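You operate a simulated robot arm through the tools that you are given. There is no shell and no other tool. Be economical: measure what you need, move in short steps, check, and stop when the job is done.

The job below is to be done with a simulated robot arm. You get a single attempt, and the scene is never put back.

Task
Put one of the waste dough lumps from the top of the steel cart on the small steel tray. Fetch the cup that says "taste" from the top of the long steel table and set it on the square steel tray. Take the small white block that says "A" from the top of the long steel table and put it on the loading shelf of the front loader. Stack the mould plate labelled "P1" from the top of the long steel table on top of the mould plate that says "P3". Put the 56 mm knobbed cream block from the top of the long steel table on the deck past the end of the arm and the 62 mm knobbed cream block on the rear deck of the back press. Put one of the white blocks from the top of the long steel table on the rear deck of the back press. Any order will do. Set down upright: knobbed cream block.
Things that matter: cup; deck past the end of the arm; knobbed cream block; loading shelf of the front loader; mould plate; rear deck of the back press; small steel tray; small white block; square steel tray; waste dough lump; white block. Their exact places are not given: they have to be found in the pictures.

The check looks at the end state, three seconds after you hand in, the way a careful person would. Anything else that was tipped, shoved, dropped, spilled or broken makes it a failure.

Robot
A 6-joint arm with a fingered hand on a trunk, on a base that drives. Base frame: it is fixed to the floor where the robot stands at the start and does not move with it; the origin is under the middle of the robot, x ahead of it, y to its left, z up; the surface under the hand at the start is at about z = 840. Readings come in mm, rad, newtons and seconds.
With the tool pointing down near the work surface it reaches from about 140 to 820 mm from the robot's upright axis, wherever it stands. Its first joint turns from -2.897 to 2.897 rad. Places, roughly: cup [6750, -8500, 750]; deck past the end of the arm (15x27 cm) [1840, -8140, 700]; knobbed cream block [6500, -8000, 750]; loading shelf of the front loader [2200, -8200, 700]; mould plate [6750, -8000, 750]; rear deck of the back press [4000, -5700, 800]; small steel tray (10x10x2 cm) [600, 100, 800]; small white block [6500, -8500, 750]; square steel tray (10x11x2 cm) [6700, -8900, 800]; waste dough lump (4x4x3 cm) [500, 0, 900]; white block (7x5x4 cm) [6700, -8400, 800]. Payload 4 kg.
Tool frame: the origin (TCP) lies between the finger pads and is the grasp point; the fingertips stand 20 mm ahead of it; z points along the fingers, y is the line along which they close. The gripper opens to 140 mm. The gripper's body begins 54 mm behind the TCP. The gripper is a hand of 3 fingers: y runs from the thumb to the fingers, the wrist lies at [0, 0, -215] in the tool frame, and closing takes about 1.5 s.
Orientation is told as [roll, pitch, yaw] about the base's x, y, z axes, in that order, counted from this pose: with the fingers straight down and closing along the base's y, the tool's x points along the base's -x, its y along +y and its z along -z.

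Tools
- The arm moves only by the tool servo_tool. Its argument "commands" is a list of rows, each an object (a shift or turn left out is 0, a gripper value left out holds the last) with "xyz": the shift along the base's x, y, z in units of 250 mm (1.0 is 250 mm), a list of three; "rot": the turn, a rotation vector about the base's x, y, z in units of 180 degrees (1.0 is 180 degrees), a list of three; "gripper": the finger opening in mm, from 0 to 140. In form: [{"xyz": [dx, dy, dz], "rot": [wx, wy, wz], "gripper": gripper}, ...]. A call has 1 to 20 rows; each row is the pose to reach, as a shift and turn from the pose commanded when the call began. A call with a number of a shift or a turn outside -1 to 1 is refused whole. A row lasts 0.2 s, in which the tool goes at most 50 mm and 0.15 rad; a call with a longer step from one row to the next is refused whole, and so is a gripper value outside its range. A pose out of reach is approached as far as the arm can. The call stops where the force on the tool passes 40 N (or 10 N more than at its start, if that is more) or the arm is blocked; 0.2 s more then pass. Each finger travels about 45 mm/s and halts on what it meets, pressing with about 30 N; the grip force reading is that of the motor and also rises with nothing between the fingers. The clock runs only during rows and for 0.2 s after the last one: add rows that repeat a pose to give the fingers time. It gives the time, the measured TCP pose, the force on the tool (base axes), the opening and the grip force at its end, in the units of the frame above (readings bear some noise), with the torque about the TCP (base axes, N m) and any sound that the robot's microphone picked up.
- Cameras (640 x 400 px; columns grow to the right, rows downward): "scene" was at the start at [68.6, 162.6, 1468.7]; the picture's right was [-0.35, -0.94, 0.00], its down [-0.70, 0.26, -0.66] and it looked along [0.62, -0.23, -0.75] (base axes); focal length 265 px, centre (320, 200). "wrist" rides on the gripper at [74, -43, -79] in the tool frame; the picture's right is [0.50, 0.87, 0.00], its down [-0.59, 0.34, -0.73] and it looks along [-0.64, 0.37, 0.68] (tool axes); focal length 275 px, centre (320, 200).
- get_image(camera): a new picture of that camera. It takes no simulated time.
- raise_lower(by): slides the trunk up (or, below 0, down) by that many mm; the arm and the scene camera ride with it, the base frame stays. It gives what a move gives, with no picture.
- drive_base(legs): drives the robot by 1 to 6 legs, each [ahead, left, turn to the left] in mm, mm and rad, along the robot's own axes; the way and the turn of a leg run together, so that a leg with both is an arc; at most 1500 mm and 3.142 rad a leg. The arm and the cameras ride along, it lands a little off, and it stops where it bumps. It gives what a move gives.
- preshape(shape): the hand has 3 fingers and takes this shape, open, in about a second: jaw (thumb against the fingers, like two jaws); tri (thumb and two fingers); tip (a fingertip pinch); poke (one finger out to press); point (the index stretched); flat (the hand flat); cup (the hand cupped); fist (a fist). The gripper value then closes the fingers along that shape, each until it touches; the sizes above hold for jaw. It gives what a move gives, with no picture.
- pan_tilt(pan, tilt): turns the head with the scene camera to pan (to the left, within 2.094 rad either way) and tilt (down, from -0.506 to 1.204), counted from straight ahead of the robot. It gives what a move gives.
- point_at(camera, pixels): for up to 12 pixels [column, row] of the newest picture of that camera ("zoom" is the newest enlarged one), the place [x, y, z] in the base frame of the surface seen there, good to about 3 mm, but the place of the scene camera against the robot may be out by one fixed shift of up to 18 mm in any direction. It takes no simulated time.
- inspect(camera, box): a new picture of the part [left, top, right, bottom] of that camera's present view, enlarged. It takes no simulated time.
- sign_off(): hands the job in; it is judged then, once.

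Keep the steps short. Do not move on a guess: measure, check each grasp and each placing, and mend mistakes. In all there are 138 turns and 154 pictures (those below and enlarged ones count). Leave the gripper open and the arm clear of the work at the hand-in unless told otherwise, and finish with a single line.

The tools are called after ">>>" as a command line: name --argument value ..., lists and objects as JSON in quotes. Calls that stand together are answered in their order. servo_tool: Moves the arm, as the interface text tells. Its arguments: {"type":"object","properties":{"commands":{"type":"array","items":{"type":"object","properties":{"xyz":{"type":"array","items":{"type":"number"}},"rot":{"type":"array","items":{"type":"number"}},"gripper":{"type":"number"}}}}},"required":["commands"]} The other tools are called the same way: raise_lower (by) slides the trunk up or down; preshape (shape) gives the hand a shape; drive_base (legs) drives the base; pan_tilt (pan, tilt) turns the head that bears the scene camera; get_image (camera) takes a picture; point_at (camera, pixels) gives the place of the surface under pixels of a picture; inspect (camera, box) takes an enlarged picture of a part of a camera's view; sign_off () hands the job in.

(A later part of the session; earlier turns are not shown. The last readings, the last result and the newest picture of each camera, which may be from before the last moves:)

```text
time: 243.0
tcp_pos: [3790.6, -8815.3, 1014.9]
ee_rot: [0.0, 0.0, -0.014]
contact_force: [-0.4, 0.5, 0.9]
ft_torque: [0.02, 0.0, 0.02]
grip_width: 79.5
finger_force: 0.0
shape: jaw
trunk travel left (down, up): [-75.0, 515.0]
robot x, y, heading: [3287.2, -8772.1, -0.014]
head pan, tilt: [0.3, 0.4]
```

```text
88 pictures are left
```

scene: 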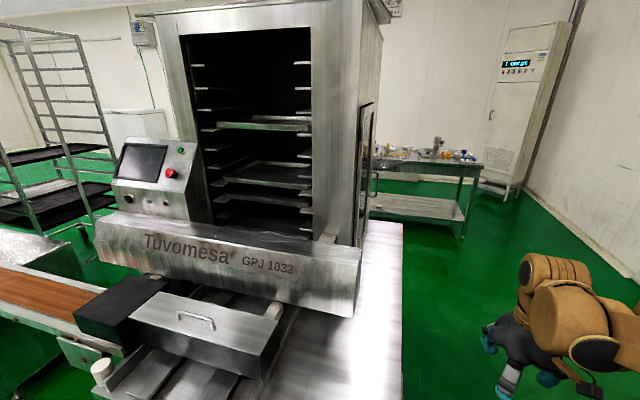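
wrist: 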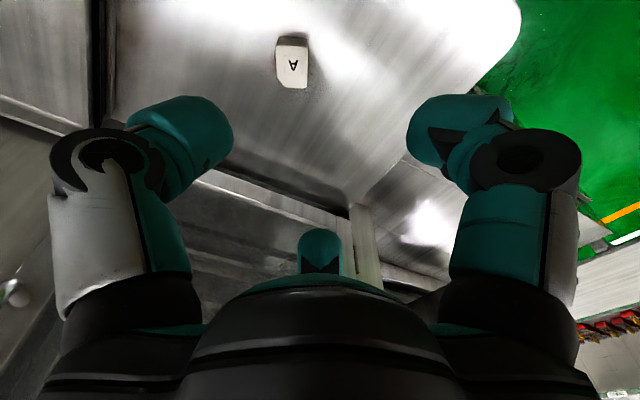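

The retract was refused but the drive was clear. The south passage to the table is visible, so I'll measure the gap.

>>> point_at --camera "scene" --pixels '[[402, 230], [402, 300], [400, 380], [365, 240], [430, 230], [420, 260], [450, 300], [640, 280], [550, 220], [420, 350], [470, 230], [320, 240]]'

>>> servo_tool --commands '[{"xyz": [-0.15, 0.05, 0.1]}, {"xyz": [-0.3, 0.1, 0.2]}, {"xyz": [-0.45, 0.15, 0.3]}, {"xyz": [-0.6, 0.18, 0.4]}, {"xyz": [-0.7, 0.18, 0.55]}, {"xyz": [-0.7, 0.18, 0.7]}]'

>>> pan_tilt --pan -0.55 --tilt 0.5

>>> get_image --camera "scene"

```text
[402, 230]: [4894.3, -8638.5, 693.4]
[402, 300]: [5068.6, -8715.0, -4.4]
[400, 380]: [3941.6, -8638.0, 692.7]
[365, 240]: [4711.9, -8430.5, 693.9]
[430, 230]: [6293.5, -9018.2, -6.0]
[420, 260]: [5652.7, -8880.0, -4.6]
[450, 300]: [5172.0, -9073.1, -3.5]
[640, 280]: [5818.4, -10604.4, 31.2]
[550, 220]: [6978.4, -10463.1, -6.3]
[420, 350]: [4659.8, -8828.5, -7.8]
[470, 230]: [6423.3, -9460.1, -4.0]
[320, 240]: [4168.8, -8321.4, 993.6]
```

```text
time: 244.4
tcp_pos: [3613.4, -8766.6, 1192.6]
ee_rot: [0.0, 0.002, -0.013]
contact_force: [0.2, -0.2, 0.4]
ft_torque: [0.0, -0.04, -0.01]
grip_width: 79.3
finger_force: 0.0
shape: jaw
trunk travel left (down, up): [-75.0, 515.0]
robot x, y, heading: [3285.1, -8769.5, -0.014]
head pan, tilt: [0.3, 0.4]
```

```text
time: 245.6
tcp_pos: [3614.5, -8766.1, 1192.3]
ee_rot: [0.0, 0.0, -0.014]
contact_force: [1.4, 0.1, 0.4]
ft_torque: [-0.01, 0.02, 0.02]
grip_width: 79.8
finger_force: 0.1
shape: jaw
trunk travel left (down, up): [-75.0, 515.0]
robot x, y, heading: [3284.7, -8771.3, -0.015]
head pan, tilt: [-0.55, 0.499]
```

```text
87 pictures are left
```

scene: 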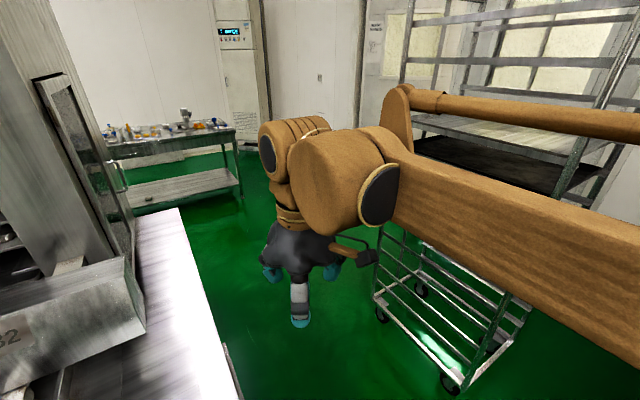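

>>> point_at --camera "scene" --pixels '[[380, 315], [450, 380], [420, 290], [505, 345], [375, 290], [350, 300], [260, 350], [235, 390]]'

```text
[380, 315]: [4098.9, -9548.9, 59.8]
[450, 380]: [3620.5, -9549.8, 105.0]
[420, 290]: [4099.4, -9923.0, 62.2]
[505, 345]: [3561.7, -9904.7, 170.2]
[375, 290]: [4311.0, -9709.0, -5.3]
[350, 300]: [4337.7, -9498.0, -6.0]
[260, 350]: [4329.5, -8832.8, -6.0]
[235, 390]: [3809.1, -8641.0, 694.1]
```

The passage is 900 mm wide between y −8640 and −9549. I'll drive through its middle to x≈5400 and check the gap south-east of the table.

>>> drive_base --legs '[[0, 0, 0.015], [0, -325, 0], [1300, 0, 0], [800, 0, 0], [0, -400, 0]]'

>>> pan_tilt --pan 0.2 --tilt 0.4

>>> get_image --camera "scene"

>>> point_at --camera "scene" --pixels '[[400, 240], [430, 250], [450, 200], [350, 230], [380, 200], [300, 190], [410, 180], [330, 250], [280, 230]]'

```text
time: 260.2
tcp_pos: [5713.1, -9520.3, 1193.4]
ee_rot: [0.001, -0.001, -0.023]
contact_force: [-0.4, 0.0, 1.1]
ft_torque: [0.04, 0.0, 0.02]
grip_width: 79.6
finger_force: 0.0
shape: jaw
trunk travel left (down, up): [-75.0, 515.0]
robot x, y, heading: [5384.6, -9519.3, -0.022]
head pan, tilt: [-0.55, 0.499]
```

```text
time: 261.3
tcp_pos: [5711.8, -9521.1, 1193.2]
ee_rot: [-0.001, 0.001, -0.022]
contact_force: [-0.8, -0.3, -0.7]
ft_torque: [-0.07, 0.0, 0.0]
grip_width: 79.7
finger_force: 0.1
shape: jaw
trunk travel left (down, up): [-75.0, 515.0]
robot x, y, heading: [5381.9, -9525.6, -0.021]
head pan, tilt: [0.201, 0.4]
```

```text
86 pictures are left
```

scene: 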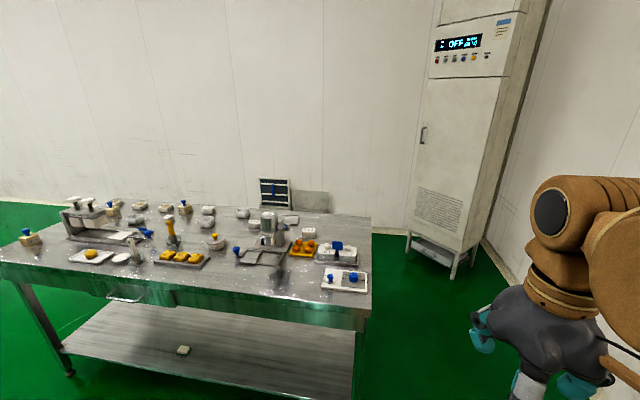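

```text
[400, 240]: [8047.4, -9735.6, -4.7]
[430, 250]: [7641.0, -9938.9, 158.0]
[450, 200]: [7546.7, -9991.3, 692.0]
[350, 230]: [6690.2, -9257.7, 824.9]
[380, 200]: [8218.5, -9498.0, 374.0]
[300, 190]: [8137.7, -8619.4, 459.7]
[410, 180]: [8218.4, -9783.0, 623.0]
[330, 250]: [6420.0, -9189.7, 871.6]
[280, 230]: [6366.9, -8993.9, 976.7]
```

The south-east gap is tight, so I'll take the open route around the north end of the table.

>>> drive_base --legs '[[230, 0, 0.021], [0, 1400, 0], [0, 1200, 0], [1400, 0, 0], [270, 0, 0], [0, 0, 3.141]]'

>>> pan_tilt --pan 0.9 --tilt 0.6

>>> get_image --camera "scene"

```text
time: 290.7
tcp_pos: [6952.0, -6911.4, 1192.9]
ee_rot: [0.001, -0.001, -3.136]
contact_force: [-0.4, 0.3, 0.9]
ft_torque: [0.0, -0.02, 0.01]
grip_width: 79.4
finger_force: 0.1
shape: jaw
trunk travel left (down, up): [-75.0, 515.0]
robot x, y, heading: [7279.3, -6902.6, -3.137]
head pan, tilt: [0.201, 0.4]
```

```text
time: 291.8
tcp_pos: [6950.8, -6911.9, 1192.0]
ee_rot: [-0.001, 0.0, -3.135]
contact_force: [0.2, -0.6, 0.5]
ft_torque: [0.0, 0.01, 0.03]
grip_width: 79.1
finger_force: 0.0
shape: jaw
trunk travel left (down, up): [-75.0, 515.0]
robot x, y, heading: [7278.6, -6900.0, -3.133]
head pan, tilt: [0.901, 0.6]
```

```text
85 pictures are left
```

scene: 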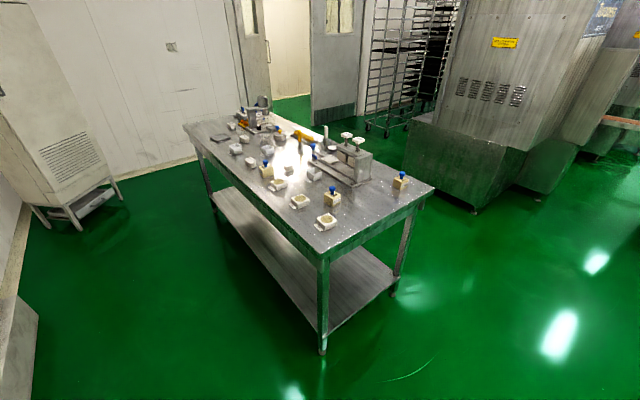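

I'll zoom in on the plates and cups from this side to read their labels.

>>> inspect --camera "scene" --box '[265, 165, 345, 235]'

>>> inspect --camera "scene" --box '[200, 110, 320, 190]'

>>> point_at --camera "scene" --pixels '[[330, 257], [225, 160], [325, 218], [298, 200], [280, 183], [333, 200], [260, 175], [330, 240]]'

```text
5.71 times, centred on (305, 200) of scene
```

zoom: 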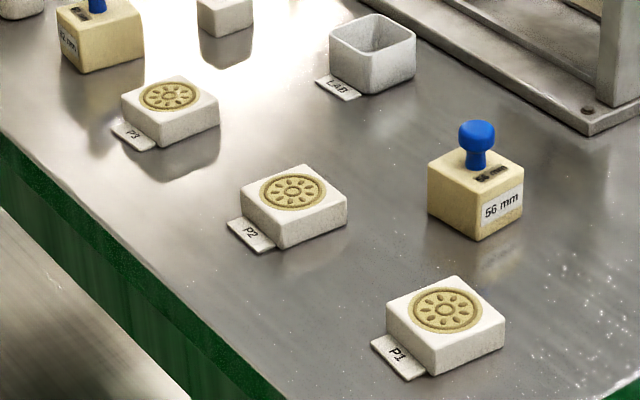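

```text
5.00 times, centred on (260, 150) of scene
```

zoom: 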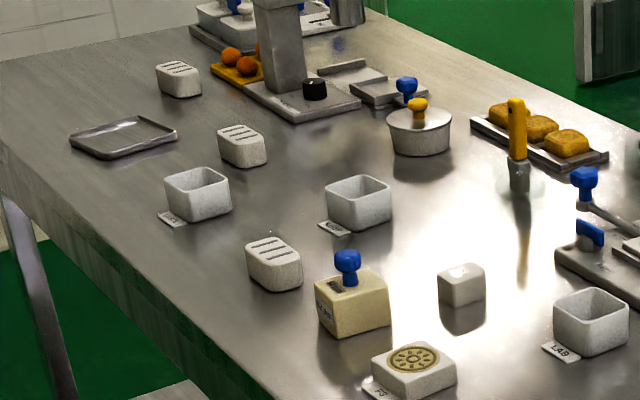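

```text
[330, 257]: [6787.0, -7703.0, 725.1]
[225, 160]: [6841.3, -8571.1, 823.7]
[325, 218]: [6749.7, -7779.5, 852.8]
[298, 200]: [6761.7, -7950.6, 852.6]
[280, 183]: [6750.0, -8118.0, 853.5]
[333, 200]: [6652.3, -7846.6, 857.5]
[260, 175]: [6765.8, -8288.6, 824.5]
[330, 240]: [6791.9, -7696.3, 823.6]
```

P1 is at about (6745,-7780), P3 at (6745,-8120). I'll drive beside them to about (7185,-7950) facing the table.

>>> drive_base --legs '[[0, 1060, 0], [95, 0, 0]]'

>>> pan_tilt --pan 0.55 --tilt 0.75

>>> get_image --camera "scene"

>>> get_image --camera "wrist"

```text
time: 298.0
tcp_pos: [6857.6, -7975.0, 1192.0]
ee_rot: [-0.001, 0.0, 3.136]
contact_force: [-0.8, -0.5, 0.4]
ft_torque: [0.0, -0.01, 0.0]
grip_width: 79.2
finger_force: 0.0
shape: jaw
trunk travel left (down, up): [-75.0, 515.0]
robot x, y, heading: [7188.7, -7969.3, 3.132]
head pan, tilt: [0.901, 0.6]
```

```text
time: 298.8
tcp_pos: [6857.7, -7975.6, 1193.9]
ee_rot: [0.0, 0.001, 3.136]
contact_force: [0.5, -0.7, 0.3]
ft_torque: [0.02, 0.04, -0.01]
grip_width: 79.2
finger_force: 0.1
shape: jaw
trunk travel left (down, up): [-75.0, 515.0]
robot x, y, heading: [7187.9, -7965.5, 3.134]
head pan, tilt: [0.55, 0.75]
```

```text
82 pictures are left
```

scene: 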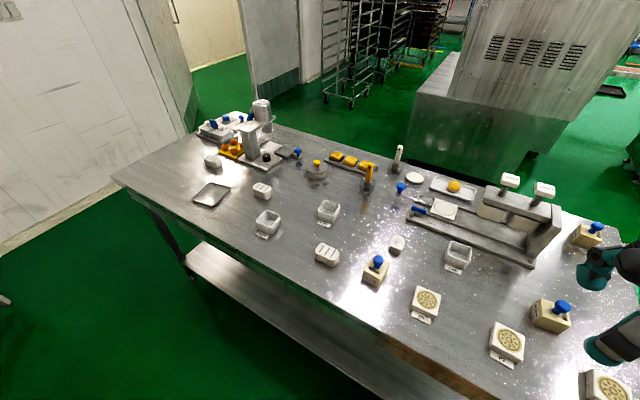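

```text
81 pictures are left
```

wrist: 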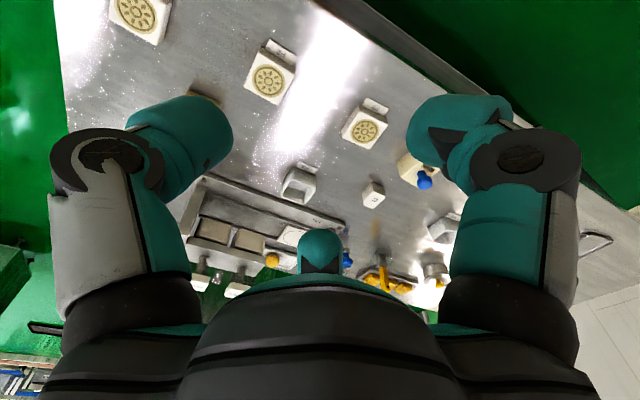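

>>> inspect --camera "scene" --box '[245, 190, 355, 250]'

>>> inspect --camera "wrist" --box '[90, 0, 440, 160]'

>>> point_at --camera "wrist" --pixels '[[135, 15], [268, 80], [366, 131], [342, 130], [372, 150], [388, 125], [355, 112], [110, 18], [160, 45], [290, 70], [376, 105]]'

```text
5.82 times, centred on (300, 220) of scene
```

zoom: 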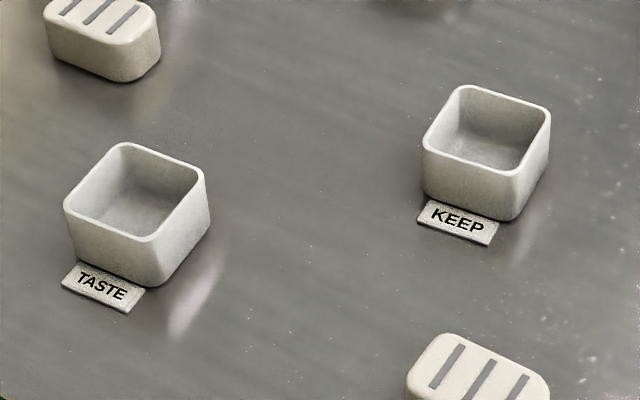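

```text
1.83 times, centred on (265, 80) of wrist
```

zoom: 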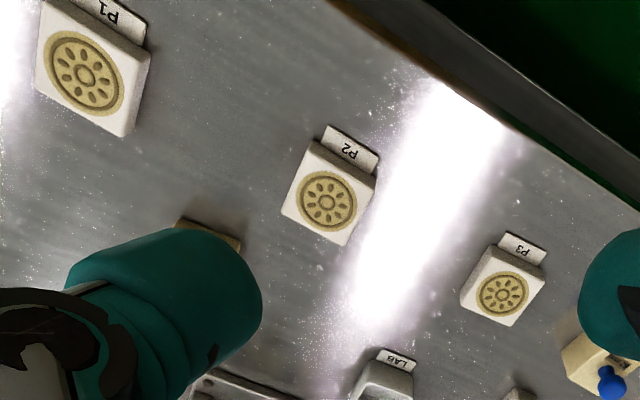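

```text
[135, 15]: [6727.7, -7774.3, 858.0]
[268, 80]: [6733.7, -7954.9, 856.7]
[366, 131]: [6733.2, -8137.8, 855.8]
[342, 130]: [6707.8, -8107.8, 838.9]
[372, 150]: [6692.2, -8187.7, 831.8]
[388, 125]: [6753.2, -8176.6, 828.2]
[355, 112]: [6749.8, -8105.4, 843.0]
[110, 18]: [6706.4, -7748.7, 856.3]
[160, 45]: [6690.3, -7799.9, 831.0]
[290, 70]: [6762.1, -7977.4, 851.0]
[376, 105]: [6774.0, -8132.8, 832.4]
```

"TASTE" is the cup near (6773,-8634). For P1 I'll turn the hand 90° so the thumb comes from −x, away from the 56 mm block and P1's tag, and hover above P1.

>>> servo_tool --commands '[{"xyz": [-0.04, 0.07, 0], "rot": [0, 0, 0.045], "gripper": 110}, {"xyz": [-0.08, 0.14, 0], "rot": [0, 0, 0.09]}, {"xyz": [-0.12, 0.21, -0.05], "rot": [0, 0, 0.135]}, {"xyz": [-0.16, 0.28, -0.12], "rot": [0, 0, 0.18]}, {"xyz": [-0.2, 0.35, -0.18], "rot": [0, 0, 0.225]}, {"xyz": [-0.24, 0.42, -0.25], "rot": [0, 0, 0.27]}, {"xyz": [-0.28, 0.49, -0.32], "rot": [0, 0, 0.315]}, {"xyz": [-0.32, 0.56, -0.4], "rot": [0, 0, 0.36]}, {"xyz": [-0.36, 0.63, -0.48], "rot": [0, 0, 0.405]}, {"xyz": [-0.41, 0.7, -0.56], "rot": [0, 0, 0.45]}, {"xyz": [-0.46, 0.76, -0.64], "rot": [0, 0, 0.48]}, {"xyz": [-0.49, 0.8, -0.72], "rot": [0, 0, 0.502]}, {"xyz": [-0.49, 0.8, -0.72], "rot": [0, 0, 0.502]}]'

>>> get_image --camera "wrist"

```text
time: 301.6
tcp_pos: [6727.1, -7967.3, 1020.9]
ee_rot: [-0.006, 0.044, -1.683]
contact_force: [0.1, -0.5, 0.2]
ft_torque: [-0.02, -0.01, 0.0]
grip_width: 109.7
finger_force: 0.0
shape: jaw
out of reach, approached as far as the arm can: row 8, 9, 10, 11, 12, 13
trunk travel left (down, up): [-75.0, 515.0]
robot x, y, heading: [7187.4, -7971.2, 3.138]
head pan, tilt: [0.55, 0.75]
```

```text
78 pictures are left
```

wrist: 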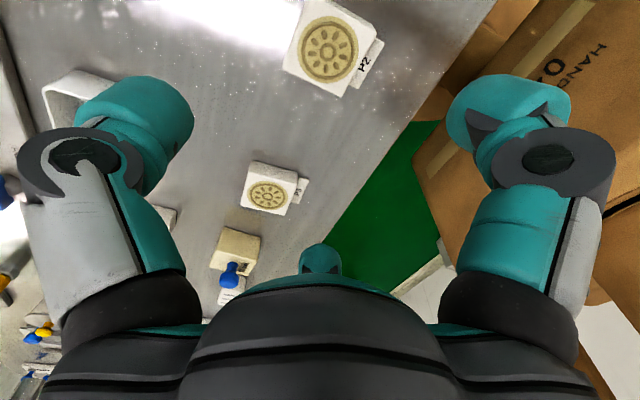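

The wrist ran out of travel. Because the fingers are 120° apart, turning −30° from the straight pose gives the same finger directions. I'll turn back that way in place.

>>> servo_tool --commands '[{"rot": [0, 0, -0.045]}, {"rot": [0, 0, -0.09]}, {"rot": [0, 0, -0.135]}, {"rot": [0, 0, -0.18]}, {"rot": [0, 0, -0.225]}, {"rot": [0, 0, -0.27]}, {"rot": [0, 0, -0.315]}, {"rot": [0, 0, -0.36]}, {"rot": [0, 0, -0.405]}, {"rot": [0, 0, -0.45]}, {"rot": [0, 0, -0.495]}, {"rot": [0, 0, -0.54]}, {"rot": [0, 0, -0.585]}, {"rot": [0, 0, -0.63]}, {"rot": [0, 0, -0.667]}, {"rot": [0, 0, -0.667]}]'

>>> get_image --camera "wrist"

```text
time: 305.0
tcp_pos: [6719.8, -7980.3, 1020.9]
ee_rot: [-0.01, 0.044, 2.503]
contact_force: [0.1, -0.5, 0.0]
ft_torque: [0.0, -0.02, -0.05]
grip_width: 109.6
finger_force: 0.0
shape: jaw
trunk travel left (down, up): [-75.0, 515.0]
robot x, y, heading: [7189.7, -7968.5, 3.143]
head pan, tilt: [0.55, 0.75]
```

```text
77 pictures are left
```

wrist: 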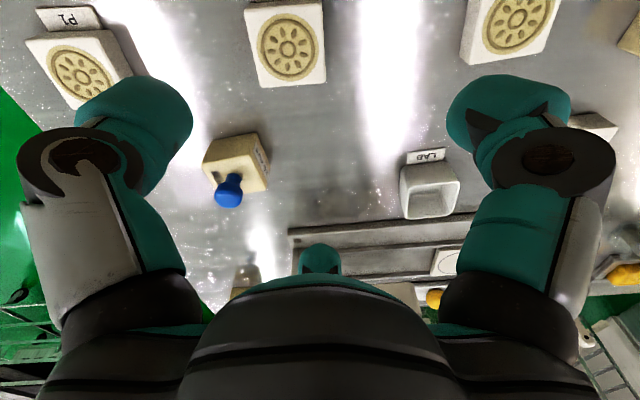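

I'll measure P1 and P3 from here.

>>> inspect --camera "wrist" --box '[20, 0, 180, 110]'

>>> point_at --camera "wrist" --pixels '[[80, 75], [32, 40], [100, 33], [80, 105], [132, 80], [70, 18], [240, 165], [265, 150], [230, 190], [510, 10], [465, 60], [545, 50]]'

```text
3.64 times, centred on (100, 55) of wrist
```

zoom: 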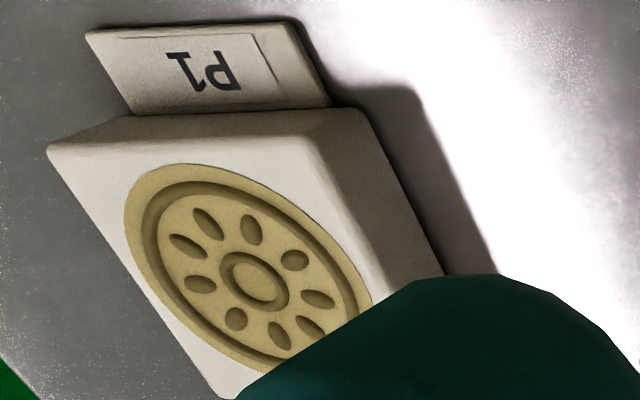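

```text
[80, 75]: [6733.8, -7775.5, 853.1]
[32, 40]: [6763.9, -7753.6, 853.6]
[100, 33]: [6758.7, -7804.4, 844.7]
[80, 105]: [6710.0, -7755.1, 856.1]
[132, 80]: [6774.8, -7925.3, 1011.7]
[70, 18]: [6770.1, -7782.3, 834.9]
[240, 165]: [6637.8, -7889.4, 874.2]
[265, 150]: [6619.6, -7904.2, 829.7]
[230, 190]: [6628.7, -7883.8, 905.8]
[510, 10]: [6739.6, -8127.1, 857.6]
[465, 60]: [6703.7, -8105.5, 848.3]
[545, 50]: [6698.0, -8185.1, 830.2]
```

P1's centre is (6734,-7776), square with the axes, about 58 mm. I'll level the hand, set yaw to π−30°, and move over P1.

>>> servo_tool --commands '[{"xyz": [0.01, 0.16, 0], "rot": [0.0058, 0.0131, 0.0366], "gripper": 110}, {"xyz": [0.02, 0.33, 0], "rot": [0.0058, 0.0131, 0.0366]}, {"xyz": [0.03, 0.5, 0], "rot": [0.0058, 0.0131, 0.0366]}, {"xyz": [0.04, 0.67, 0], "rot": [0.0058, 0.0131, 0.0366]}, {"xyz": [0.056, 0.816, -0.08], "rot": [0.0058, 0.0131, 0.0366]}, {"xyz": [0.056, 0.816, -0.2], "rot": [0.0058, 0.0131, 0.0366]}, {"xyz": [0.056, 0.816, -0.2], "rot": [0.0058, 0.0131, 0.0366]}]'

>>> get_image --camera "wrist"

```text
time: 306.6
tcp_pos: [6732.1, -7771.6, 973.6]
ee_rot: [-0.001, -0.002, 2.62]
contact_force: [0.2, 0.0, -1.1]
ft_torque: [0.01, -0.02, -0.02]
grip_width: 109.7
finger_force: 0.1
shape: jaw
trunk travel left (down, up): [-75.0, 515.0]
robot x, y, heading: [7188.6, -7969.1, 3.142]
head pan, tilt: [0.55, 0.75]
```

```text
75 pictures are left
```

wrist: 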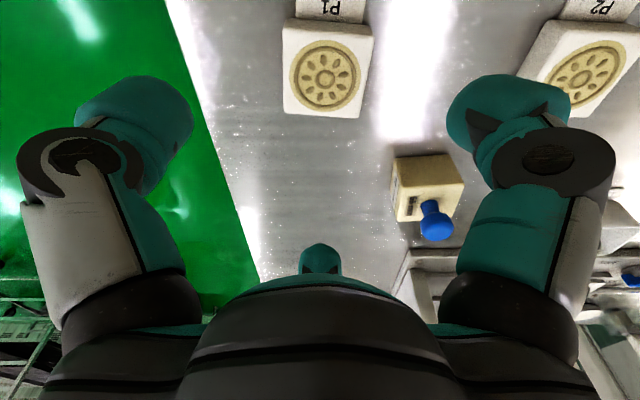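

>>> point_at --camera "wrist" --pixels '[[326, 76], [286, 103], [359, 113], [290, 32], [370, 42], [325, 8], [335, 130]]'

```text
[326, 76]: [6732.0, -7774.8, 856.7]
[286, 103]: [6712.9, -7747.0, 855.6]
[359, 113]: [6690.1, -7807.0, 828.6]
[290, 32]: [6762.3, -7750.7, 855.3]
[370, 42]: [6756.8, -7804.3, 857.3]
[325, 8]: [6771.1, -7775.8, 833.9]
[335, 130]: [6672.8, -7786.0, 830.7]
```

The centre is (6732,-7775) with a slight yaw of −0.08. I'll align, descend to z≈856 and close.

>>> servo_tool --commands '[{"xyz": [0.002, -0.013, -0.1], "rot": [0, 0, -0.026]}, {"xyz": [0.002, -0.013, -0.28], "rot": [0, 0, -0.026]}, {"xyz": [0.002, -0.013, -0.4], "rot": [0, 0, -0.026]}, {"xyz": [0.002, -0.013, -0.47], "rot": [0, 0, -0.026]}, {"xyz": [0.002, -0.013, -0.47], "rot": [0, 0, -0.026], "gripper": 40}, {"xyz": [0.002, -0.013, -0.47], "rot": [0, 0, -0.026], "gripper": 40}, {"xyz": [0.002, -0.013, -0.47], "rot": [0, 0, -0.026], "gripper": 40}, {"xyz": [0.002, -0.013, -0.47], "rot": [0, 0, -0.026], "gripper": 40}, {"xyz": [0.002, -0.013, -0.47], "rot": [0, 0, -0.026], "gripper": 40}, {"xyz": [0.002, -0.013, -0.47], "rot": [0, 0, -0.026], "gripper": 40}]'

>>> get_image --camera "wrist"

```text
time: 308.8
tcp_pos: [6735.6, -7776.2, 852.1]
ee_rot: [0.001, -0.002, 2.537]
contact_force: [0.8, -0.2, -0.3]
ft_torque: [0.04, 0.02, 0.0]
grip_width: 63.8
finger_force: 30.2
shape: jaw
trunk travel left (down, up): [-75.0, 515.0]
robot x, y, heading: [7186.4, -7967.0, 3.136]
head pan, tilt: [0.55, 0.75]
```

```text
74 pictures are left
```

wrist: 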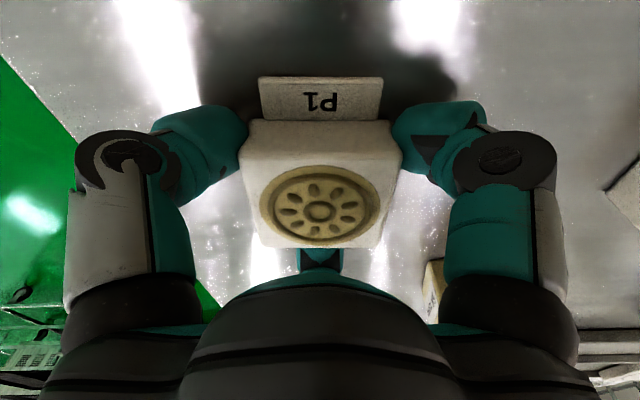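

P1 is gripped square (64 mm). I'll lift 150 mm and carry it toward P3, in two calls.

>>> servo_tool --commands '[{"xyz": [0, 0, 0.1], "gripper": 40}, {"xyz": [0, 0, 0.25]}, {"xyz": [0, 0, 0.42]}, {"xyz": [0, 0, 0.6]}, {"xyz": [0, -0.15, 0.6]}, {"xyz": [0, -0.32, 0.6]}, {"xyz": [0, -0.49, 0.6]}, {"xyz": [0, -0.66, 0.6]}, {"xyz": [0, -0.83, 0.6]}, {"xyz": [0, -1.0, 0.6]}]'

>>> servo_tool --commands '[{"xyz": [0, -0.15, 0]}, {"xyz": [0, -0.3, 0]}, {"xyz": [0, -0.42, 0]}, {"xyz": [0, -0.42, 0]}]'

>>> get_image --camera "wrist"

```text
time: 311.0
tcp_pos: [6735.6, -8029.8, 1003.4]
ee_rot: [-0.003, -0.001, 2.539]
contact_force: [1.0, -0.3, -0.8]
ft_torque: [-0.02, 0.01, 0.01]
grip_width: 63.7
finger_force: 30.2
shape: jaw
trunk travel left (down, up): [-75.0, 515.0]
robot x, y, heading: [7184.4, -7969.6, 3.137]
head pan, tilt: [0.55, 0.75]
```

```text
time: 312.0
tcp_pos: [6735.3, -8134.1, 1002.0]
ee_rot: [0.001, -0.003, 2.538]
contact_force: [0.5, 0.0, -1.3]
ft_torque: [0.03, 0.0, -0.02]
grip_width: 63.7
finger_force: 29.9
shape: jaw
trunk travel left (down, up): [-75.0, 515.0]
robot x, y, heading: [7181.8, -7970.0, 3.136]
head pan, tilt: [0.55, 0.75]
```

```text
73 pictures are left
```

wrist: 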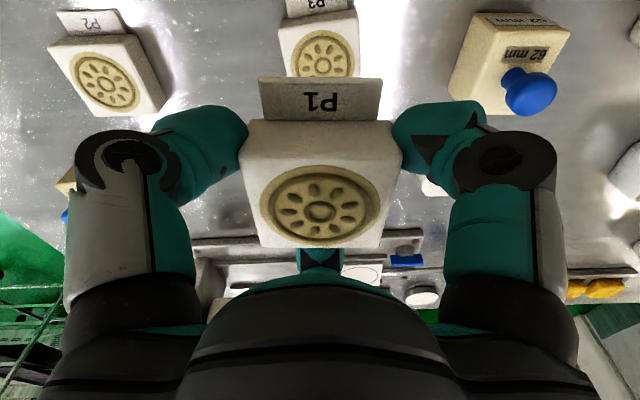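

I can see P3 above the held plate at (321,53). I'll measure it and its corners.

>>> inspect --camera "wrist" --box '[260, 0, 380, 75]'

>>> point_at --camera "wrist" --pixels '[[324, 55], [284, 30], [355, 15], [358, 60], [287, 70], [300, 26], [350, 17], [320, 212], [265, 160], [380, 165]]'

```text
5.33 times, centred on (320, 38) of wrist
```

zoom: 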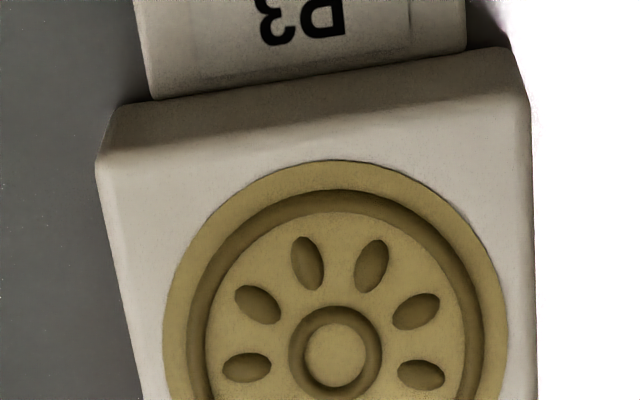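

```text
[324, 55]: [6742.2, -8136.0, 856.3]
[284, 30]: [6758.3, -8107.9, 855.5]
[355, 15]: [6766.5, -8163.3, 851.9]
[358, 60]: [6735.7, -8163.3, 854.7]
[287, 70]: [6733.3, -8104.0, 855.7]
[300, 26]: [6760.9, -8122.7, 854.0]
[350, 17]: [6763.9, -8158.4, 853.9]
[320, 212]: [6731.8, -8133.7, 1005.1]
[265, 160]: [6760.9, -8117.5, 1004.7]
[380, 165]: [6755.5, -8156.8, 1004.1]
```

P3's centre is (6734,-8136) with yaw ≈+0.12, while held P1 is at about −0.08. I'll turn +0.2 rad, shift slightly, and lower to just above contact.

>>> servo_tool --commands '[{"xyz": [0.007, -0.008, -0.05], "rot": [0, 0, 0.03]}, {"xyz": [0.007, -0.008, -0.2], "rot": [0, 0, 0.062]}, {"xyz": [0.007, -0.008, -0.35], "rot": [0, 0, 0.062]}, {"xyz": [0.007, -0.008, -0.45], "rot": [0, 0, 0.062]}, {"xyz": [0.007, -0.008, -0.45], "rot": [0, 0, 0.062]}]'

>>> get_image --camera "wrist"

>>> pan_tilt --pan 0.35 --tilt 0.85

>>> inspect --camera "scene" --box '[240, 140, 560, 340]'

```text
time: 313.2
tcp_pos: [6736.3, -8135.9, 891.6]
ee_rot: [-0.001, -0.002, 2.733]
contact_force: [0.2, 0.9, -1.0]
ft_torque: [0.01, 0.0, 0.0]
grip_width: 63.8
finger_force: 30.3
shape: jaw
trunk travel left (down, up): [-75.0, 515.0]
robot x, y, heading: [7187.0, -7967.2, 3.136]
head pan, tilt: [0.55, 0.75]
```

```text
71 pictures are left
```

wrist: 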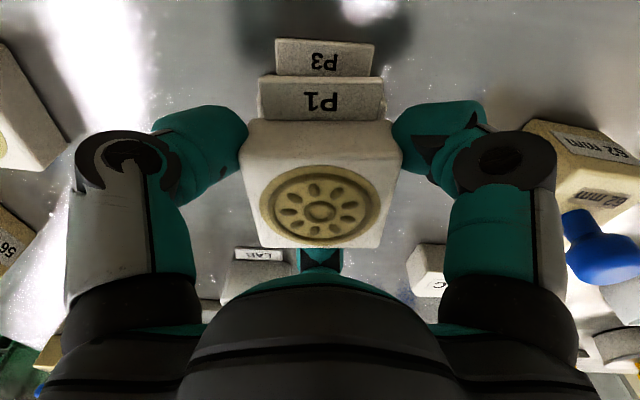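

```text
time: 313.9
tcp_pos: [6737.8, -8137.5, 890.8]
ee_rot: [-0.001, 0.0, 2.733]
contact_force: [-0.1, -0.5, -1.0]
ft_torque: [-0.04, 0.0, 0.0]
grip_width: 63.7
finger_force: 30.0
shape: jaw
trunk travel left (down, up): [-75.0, 515.0]
robot x, y, heading: [7184.7, -7967.4, 3.136]
head pan, tilt: [0.351, 0.85]
```

```text
2.00 times, centred on (400, 240) of scene
```

zoom: 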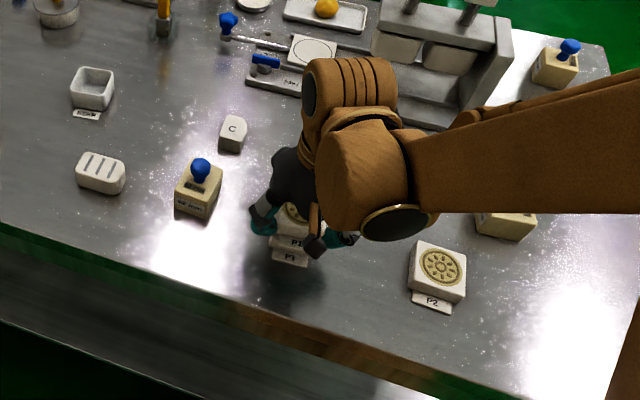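

P1 and P3's tags line up. I'll shift 2 mm toward −y, lower the last ~11 mm, release and rise.

>>> servo_tool --commands '[{"xyz": [0, -0.008, -0.02]}, {"xyz": [0, -0.008, -0.035]}, {"xyz": [0, -0.008, -0.042]}, {"xyz": [0, -0.008, -0.042], "gripper": 75}, {"xyz": [0, -0.008, -0.042], "gripper": 100}, {"xyz": [0, -0.008, -0.042], "gripper": 100}, {"xyz": [0, -0.008, -0.042], "gripper": 100}, {"xyz": [0, -0.008, 0.1], "gripper": 100}, {"xyz": [0, -0.008, 0.28], "gripper": 100}, {"xyz": [0, -0.008, 0.46], "gripper": 100}]'

>>> get_image --camera "wrist"

```text
time: 316.1
tcp_pos: [6736.1, -8138.0, 1004.1]
ee_rot: [0.002, -0.001, 2.733]
contact_force: [0.1, -0.2, 0.7]
ft_torque: [0.0, 0.01, -0.01]
grip_width: 99.5
finger_force: 0.1
shape: jaw
trunk travel left (down, up): [-75.0, 515.0]
robot x, y, heading: [7187.7, -7969.2, 3.139]
head pan, tilt: [0.351, 0.85]
```

```text
69 pictures are left
```

wrist: 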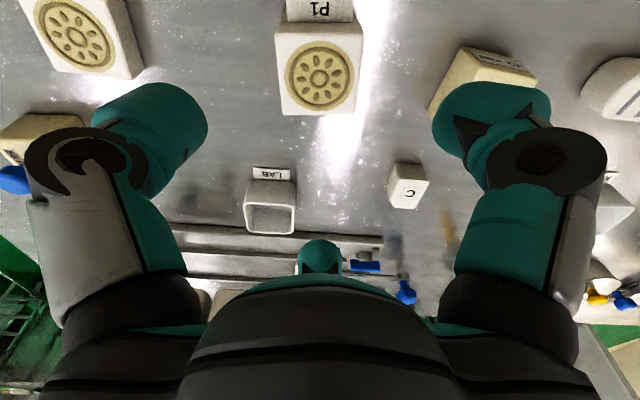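

The stack is neat. Next is the TASTE cup: I'll drive south 800 mm along the table.

>>> drive_base --legs '[[-20, 0, 0], [0, 800, 0]]'

>>> get_image --camera "wrist"

>>> get_image --camera "scene"

```text
time: 320.8
tcp_pos: [6744.9, -8929.1, 1002.6]
ee_rot: [0.0, -0.002, 2.719]
contact_force: [-0.6, 0.7, -0.1]
ft_torque: [0.02, -0.01, -0.02]
grip_width: 99.7
finger_force: 0.0
shape: jaw
trunk travel left (down, up): [-75.0, 515.0]
robot x, y, heading: [7198.8, -8771.8, 3.124]
head pan, tilt: [0.351, 0.85]
```

```text
68 pictures are left
```

wrist: 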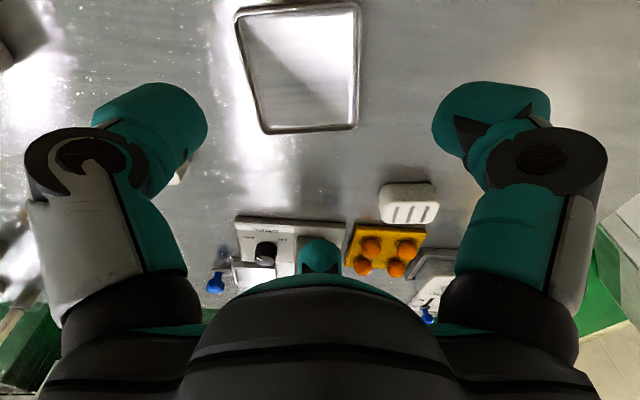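

```text
67 pictures are left
```

scene: 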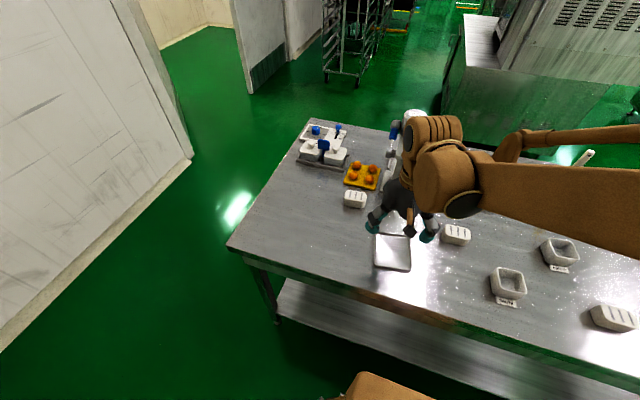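

I'll measure the tray corners with the wrist camera and the cup with the scene camera.

>>> point_at --camera "wrist" --pixels '[[241, 12], [357, 6], [352, 126], [265, 131], [305, 65], [330, 40], [410, 205], [300, 150]]'

>>> point_at --camera "scene" --pixels '[[510, 285], [493, 271], [521, 272], [525, 291], [497, 293], [508, 302], [456, 234], [392, 252], [376, 235], [408, 271]]'

>>> inspect --camera "scene" --box '[440, 210, 640, 335]'

```text
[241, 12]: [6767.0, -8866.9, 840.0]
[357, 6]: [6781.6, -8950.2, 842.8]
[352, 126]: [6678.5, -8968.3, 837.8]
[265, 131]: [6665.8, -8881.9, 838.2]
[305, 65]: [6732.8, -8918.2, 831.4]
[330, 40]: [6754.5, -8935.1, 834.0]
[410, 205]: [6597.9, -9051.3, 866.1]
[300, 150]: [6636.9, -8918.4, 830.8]
```

```text
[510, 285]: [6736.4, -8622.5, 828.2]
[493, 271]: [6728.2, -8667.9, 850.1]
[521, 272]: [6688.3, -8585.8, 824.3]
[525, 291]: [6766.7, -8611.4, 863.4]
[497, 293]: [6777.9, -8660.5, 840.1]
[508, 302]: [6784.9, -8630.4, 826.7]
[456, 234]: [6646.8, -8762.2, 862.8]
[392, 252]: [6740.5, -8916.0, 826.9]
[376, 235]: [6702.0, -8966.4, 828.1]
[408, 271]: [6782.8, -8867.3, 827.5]
```

```text
3.20 times, centred on (540, 272) of scene
```

zoom: 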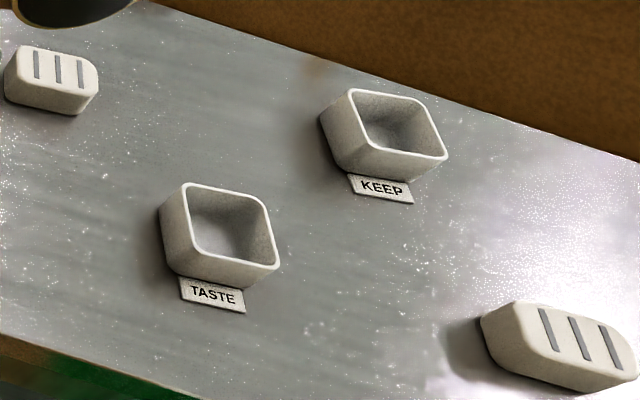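

Tray centre is (6723,-8917), yaw ≈+0.15, floor z≈831, rim 840. I'll move over the TASTE cup near (6745,-8632).

>>> servo_tool --commands '[{"xyz": [0, 0.16, 0.05]}, {"xyz": [0, 0.33, 0.05]}, {"xyz": [0, 0.5, 0.05]}, {"xyz": [0, 0.67, 0.05]}, {"xyz": [0, 0.84, 0.05]}, {"xyz": [0, 1.0, 0]}, {"xyz": [0, 1.0, 0]}]'

>>> servo_tool --commands '[{"xyz": [-0.01, 0.1, 0]}, {"xyz": [-0.01, 0.18, 0]}, {"xyz": [-0.01, 0.18, 0]}]'

>>> get_image --camera "wrist"

```text
time: 322.4
tcp_pos: [6742.0, -8681.7, 1005.1]
ee_rot: [0.0, -0.001, 2.72]
contact_force: [-0.4, 0.8, -1.0]
ft_torque: [0.0, 0.04, 0.01]
grip_width: 99.8
finger_force: 0.1
shape: jaw
trunk travel left (down, up): [-75.0, 515.0]
robot x, y, heading: [7197.9, -8766.1, 3.121]
head pan, tilt: [0.351, 0.85]
```

```text
time: 323.2
tcp_pos: [6740.2, -8635.5, 1003.9]
ee_rot: [0.001, -0.001, 2.72]
contact_force: [0.6, -0.3, 0.5]
ft_torque: [0.01, 0.01, 0.0]
grip_width: 99.5
finger_force: 0.2
shape: jaw
trunk travel left (down, up): [-75.0, 515.0]
robot x, y, heading: [7197.6, -8766.1, 3.124]
head pan, tilt: [0.351, 0.85]
```

```text
65 pictures are left
```

wrist: 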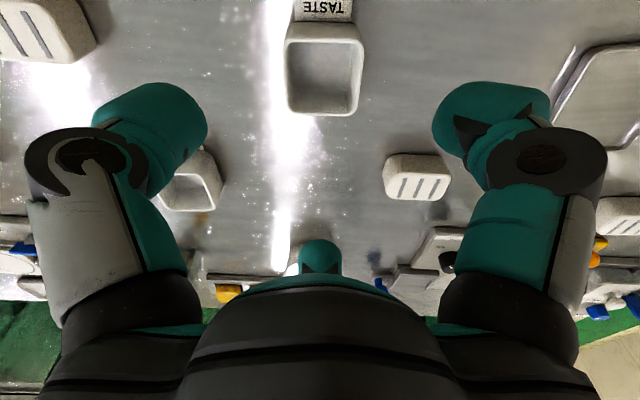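

>>> point_at --camera "wrist" --pixels '[[288, 40], [362, 42], [357, 112], [291, 108], [325, 70], [322, 10], [330, 130], [289, 80], [360, 85]]'

>>> inspect --camera "wrist" --box '[260, 0, 400, 130]'

```text
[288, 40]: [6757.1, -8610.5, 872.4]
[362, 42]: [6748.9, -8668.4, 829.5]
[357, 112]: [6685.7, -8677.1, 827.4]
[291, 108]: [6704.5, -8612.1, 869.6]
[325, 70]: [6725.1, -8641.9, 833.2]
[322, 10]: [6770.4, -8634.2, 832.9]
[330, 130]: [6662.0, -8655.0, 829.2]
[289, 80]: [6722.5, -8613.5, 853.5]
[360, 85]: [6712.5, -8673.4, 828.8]
```

```text
3.08 times, centred on (330, 65) of wrist
```

zoom: 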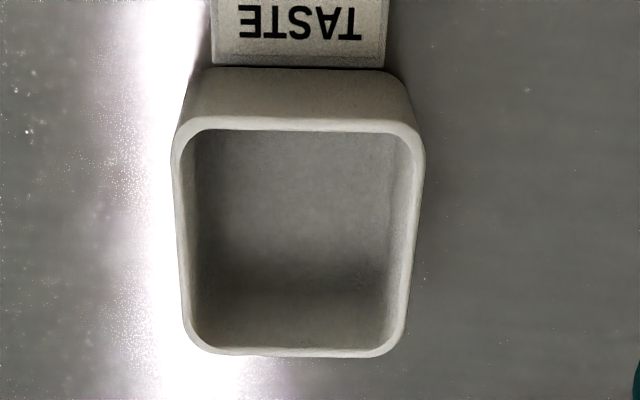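

The cup's centre is about (6733,-8637), ~53 mm wide, rim 872, with the hand aligned to it. I'll descend to z≈858 and close.

>>> servo_tool --commands '[{"xyz": [-0.028, -0.006, -0.15]}, {"xyz": [-0.028, -0.006, -0.33]}, {"xyz": [-0.028, -0.006, -0.5]}, {"xyz": [-0.028, -0.006, -0.584]}, {"xyz": [-0.028, -0.006, -0.584], "gripper": 40}, {"xyz": [-0.028, -0.006, -0.584], "gripper": 40}, {"xyz": [-0.028, -0.006, -0.584], "gripper": 40}, {"xyz": [-0.028, -0.006, -0.584], "gripper": 40}, {"xyz": [-0.028, -0.006, -0.584], "gripper": 40}, {"xyz": [-0.028, -0.006, -0.584], "gripper": 40}]'

>>> get_image --camera "wrist"

```text
time: 325.4
tcp_pos: [6736.8, -8639.8, 857.6]
ee_rot: [0.001, -0.002, 2.718]
contact_force: [0.5, 0.3, 0.8]
ft_torque: [0.01, 0.03, 0.02]
grip_width: 63.4
finger_force: 30.2
shape: jaw
trunk travel left (down, up): [-75.0, 515.0]
robot x, y, heading: [7199.3, -8765.6, 3.122]
head pan, tilt: [0.351, 0.85]
```

```text
63 pictures are left
```

wrist: 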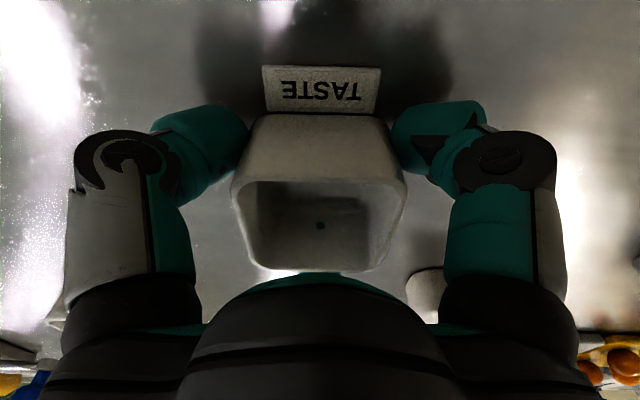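

Gripped. I'll lift, carry it over the tray, and check before lowering.

>>> servo_tool --commands '[{"xyz": [0, 0, 0.1]}, {"xyz": [0, 0, 0.25]}, {"xyz": [0, 0, 0.42]}, {"xyz": [0, 0, 0.56]}, {"xyz": [-0.01, -0.16, 0.56]}, {"xyz": [-0.02, -0.33, 0.56]}, {"xyz": [-0.03, -0.5, 0.56]}, {"xyz": [-0.04, -0.67, 0.56]}, {"xyz": [-0.05, -0.84, 0.56]}, {"xyz": [-0.068, -1.0, 0.56], "rot": [0, 0, 0.015]}]'

>>> servo_tool --commands '[{"xyz": [0, -0.113, 0]}, {"xyz": [0, -0.113, -0.08]}, {"xyz": [0, -0.113, -0.08]}]'

>>> get_image --camera "wrist"

```text
time: 327.6
tcp_pos: [6719.3, -8883.7, 995.4]
ee_rot: [-0.001, -0.001, 2.765]
contact_force: [0.5, 0.4, -0.4]
ft_torque: [0.01, -0.01, 0.0]
grip_width: 63.1
finger_force: 29.7
shape: jaw
trunk travel left (down, up): [-75.0, 515.0]
robot x, y, heading: [7197.5, -8764.7, 3.124]
head pan, tilt: [0.351, 0.85]
```

```text
time: 328.4
tcp_pos: [6719.7, -8911.0, 974.0]
ee_rot: [0.0, -0.003, 2.766]
contact_force: [0.3, -0.1, -0.4]
ft_torque: [0.01, 0.0, 0.0]
grip_width: 63.5
finger_force: 30.1
shape: jaw
trunk travel left (down, up): [-75.0, 515.0]
robot x, y, heading: [7200.5, -8765.2, 3.122]
head pan, tilt: [0.351, 0.85]
```

```text
62 pictures are left
```

wrist: 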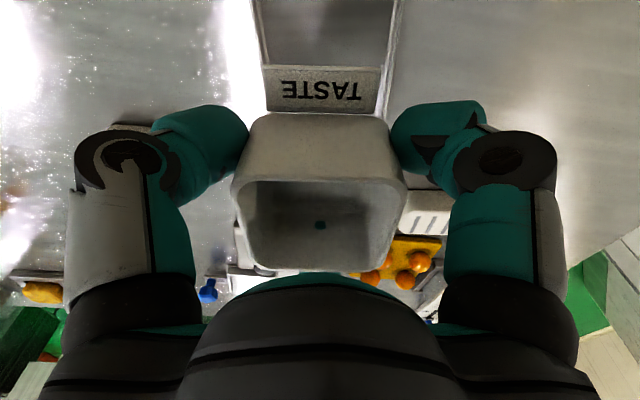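

The tray is about 5 mm right of the cup. I'll shift that, lower to about 2 mm above the tray floor (keeping fingertips above the rim), release slightly and rise straight.

>>> servo_tool --commands '[{"xyz": [0.004, -0.02, -0.1]}, {"xyz": [0.004, -0.02, -0.25]}, {"xyz": [0.004, -0.02, -0.38]}, {"xyz": [0.004, -0.02, -0.43]}, {"xyz": [0.004, -0.02, -0.446]}, {"xyz": [0.004, -0.02, -0.446]}]'

>>> get_image --camera "wrist"

>>> inspect --camera "scene" --box '[320, 150, 500, 290]'

```text
time: 329.8
tcp_pos: [6718.5, -8917.3, 866.7]
ee_rot: [0.001, -0.002, 2.765]
contact_force: [-0.6, 0.3, -0.9]
ft_torque: [0.01, 0.01, -0.01]
grip_width: 63.3
finger_force: 30.0
shape: jaw
trunk travel left (down, up): [-75.0, 515.0]
robot x, y, heading: [7198.3, -8768.3, 3.118]
head pan, tilt: [0.351, 0.85]
```

```text
61 pictures are left
```

wrist: 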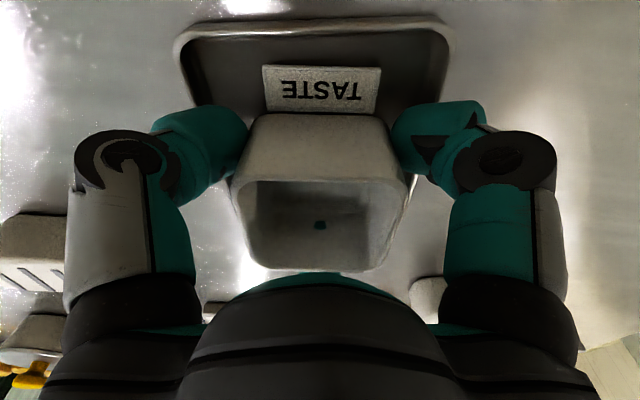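

```text
2.86 times, centred on (410, 220) of scene
```

zoom: 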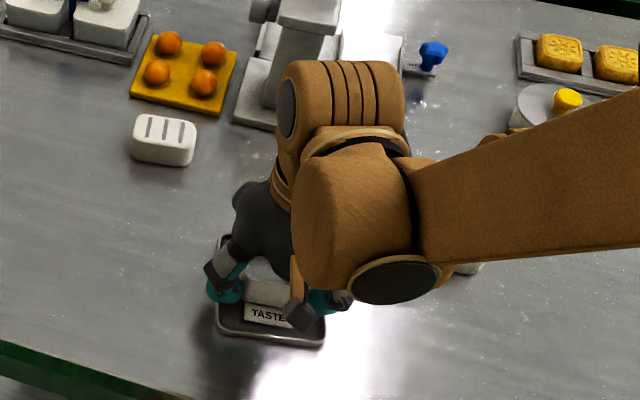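

Well centred. By the commanded chain z is about 866.5, so I'll lower 3.5 mm more, release and rise.

>>> servo_tool --commands '[{"xyz": [0, 0, -0.014]}, {"xyz": [0, 0, -0.014], "gripper": 68}, {"xyz": [0, 0, -0.014], "gripper": 74}, {"xyz": [0, 0, -0.014], "gripper": 80}, {"xyz": [0, 0, -0.005], "gripper": 80}, {"xyz": [0, 0, 0.1], "gripper": 80}, {"xyz": [0, 0, 0.28], "gripper": 80}, {"xyz": [0, 0, 0.46], "gripper": 100}, {"xyz": [0, 0, 0.6], "gripper": 100}]'

>>> get_image --camera "wrist"

```text
time: 331.8
tcp_pos: [6720.3, -8918.6, 1016.4]
ee_rot: [-0.001, -0.003, 2.768]
contact_force: [0.2, -0.8, -1.0]
ft_torque: [0.01, 0.01, 0.0]
grip_width: 99.5
finger_force: 0.1
shape: jaw
trunk travel left (down, up): [-75.0, 515.0]
robot x, y, heading: [7197.5, -8764.8, 3.126]
head pan, tilt: [0.351, 0.85]
```

```text
59 pictures are left
```

wrist: 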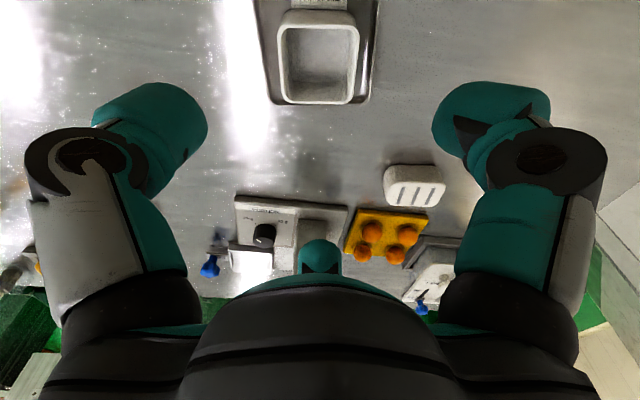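

The cup is in the tray. Next is the white block near (6645,-8762); I'll move above it.

>>> servo_tool --commands '[{"xyz": [-0.05, 0.12, 0], "gripper": 110}, {"xyz": [-0.12, 0.26, 0]}, {"xyz": [-0.2, 0.4, 0]}, {"xyz": [-0.28, 0.54, 0]}, {"xyz": [-0.31, 0.62, -0.06], "rot": [0, 0, -0.03]}, {"xyz": [-0.31, 0.62, -0.06], "rot": [0, 0, -0.03]}]'

>>> get_image --camera "wrist"

```text
time: 333.2
tcp_pos: [6640.0, -8765.2, 1000.0]
ee_rot: [0.002, -0.001, 2.673]
contact_force: [0.0, 1.4, -0.9]
ft_torque: [0.0, 0.03, -0.01]
grip_width: 109.6
finger_force: 0.2
shape: jaw
trunk travel left (down, up): [-75.0, 515.0]
robot x, y, heading: [7198.5, -8765.5, 3.122]
head pan, tilt: [0.351, 0.85]
```

```text
58 pictures are left
```

wrist: 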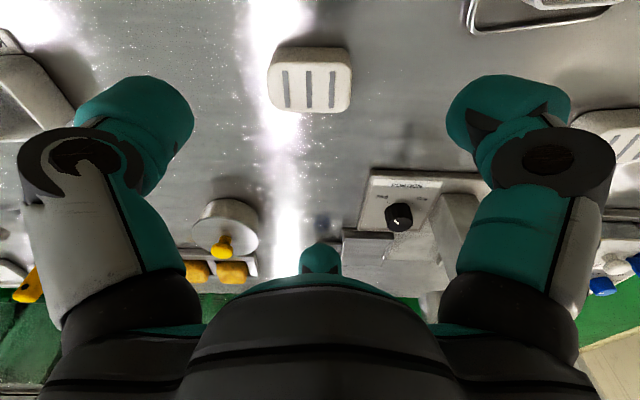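

>>> point_at --camera "wrist" --pixels '[[272, 68], [348, 68], [275, 108], [345, 108], [309, 86], [310, 52], [310, 125], [375, 180]]'

```text
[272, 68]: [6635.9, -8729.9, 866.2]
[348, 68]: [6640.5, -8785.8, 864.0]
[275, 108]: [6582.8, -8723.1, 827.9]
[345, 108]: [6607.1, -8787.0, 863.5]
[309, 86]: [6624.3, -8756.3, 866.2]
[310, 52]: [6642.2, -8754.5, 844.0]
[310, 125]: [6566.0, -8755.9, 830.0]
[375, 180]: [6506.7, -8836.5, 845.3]
```

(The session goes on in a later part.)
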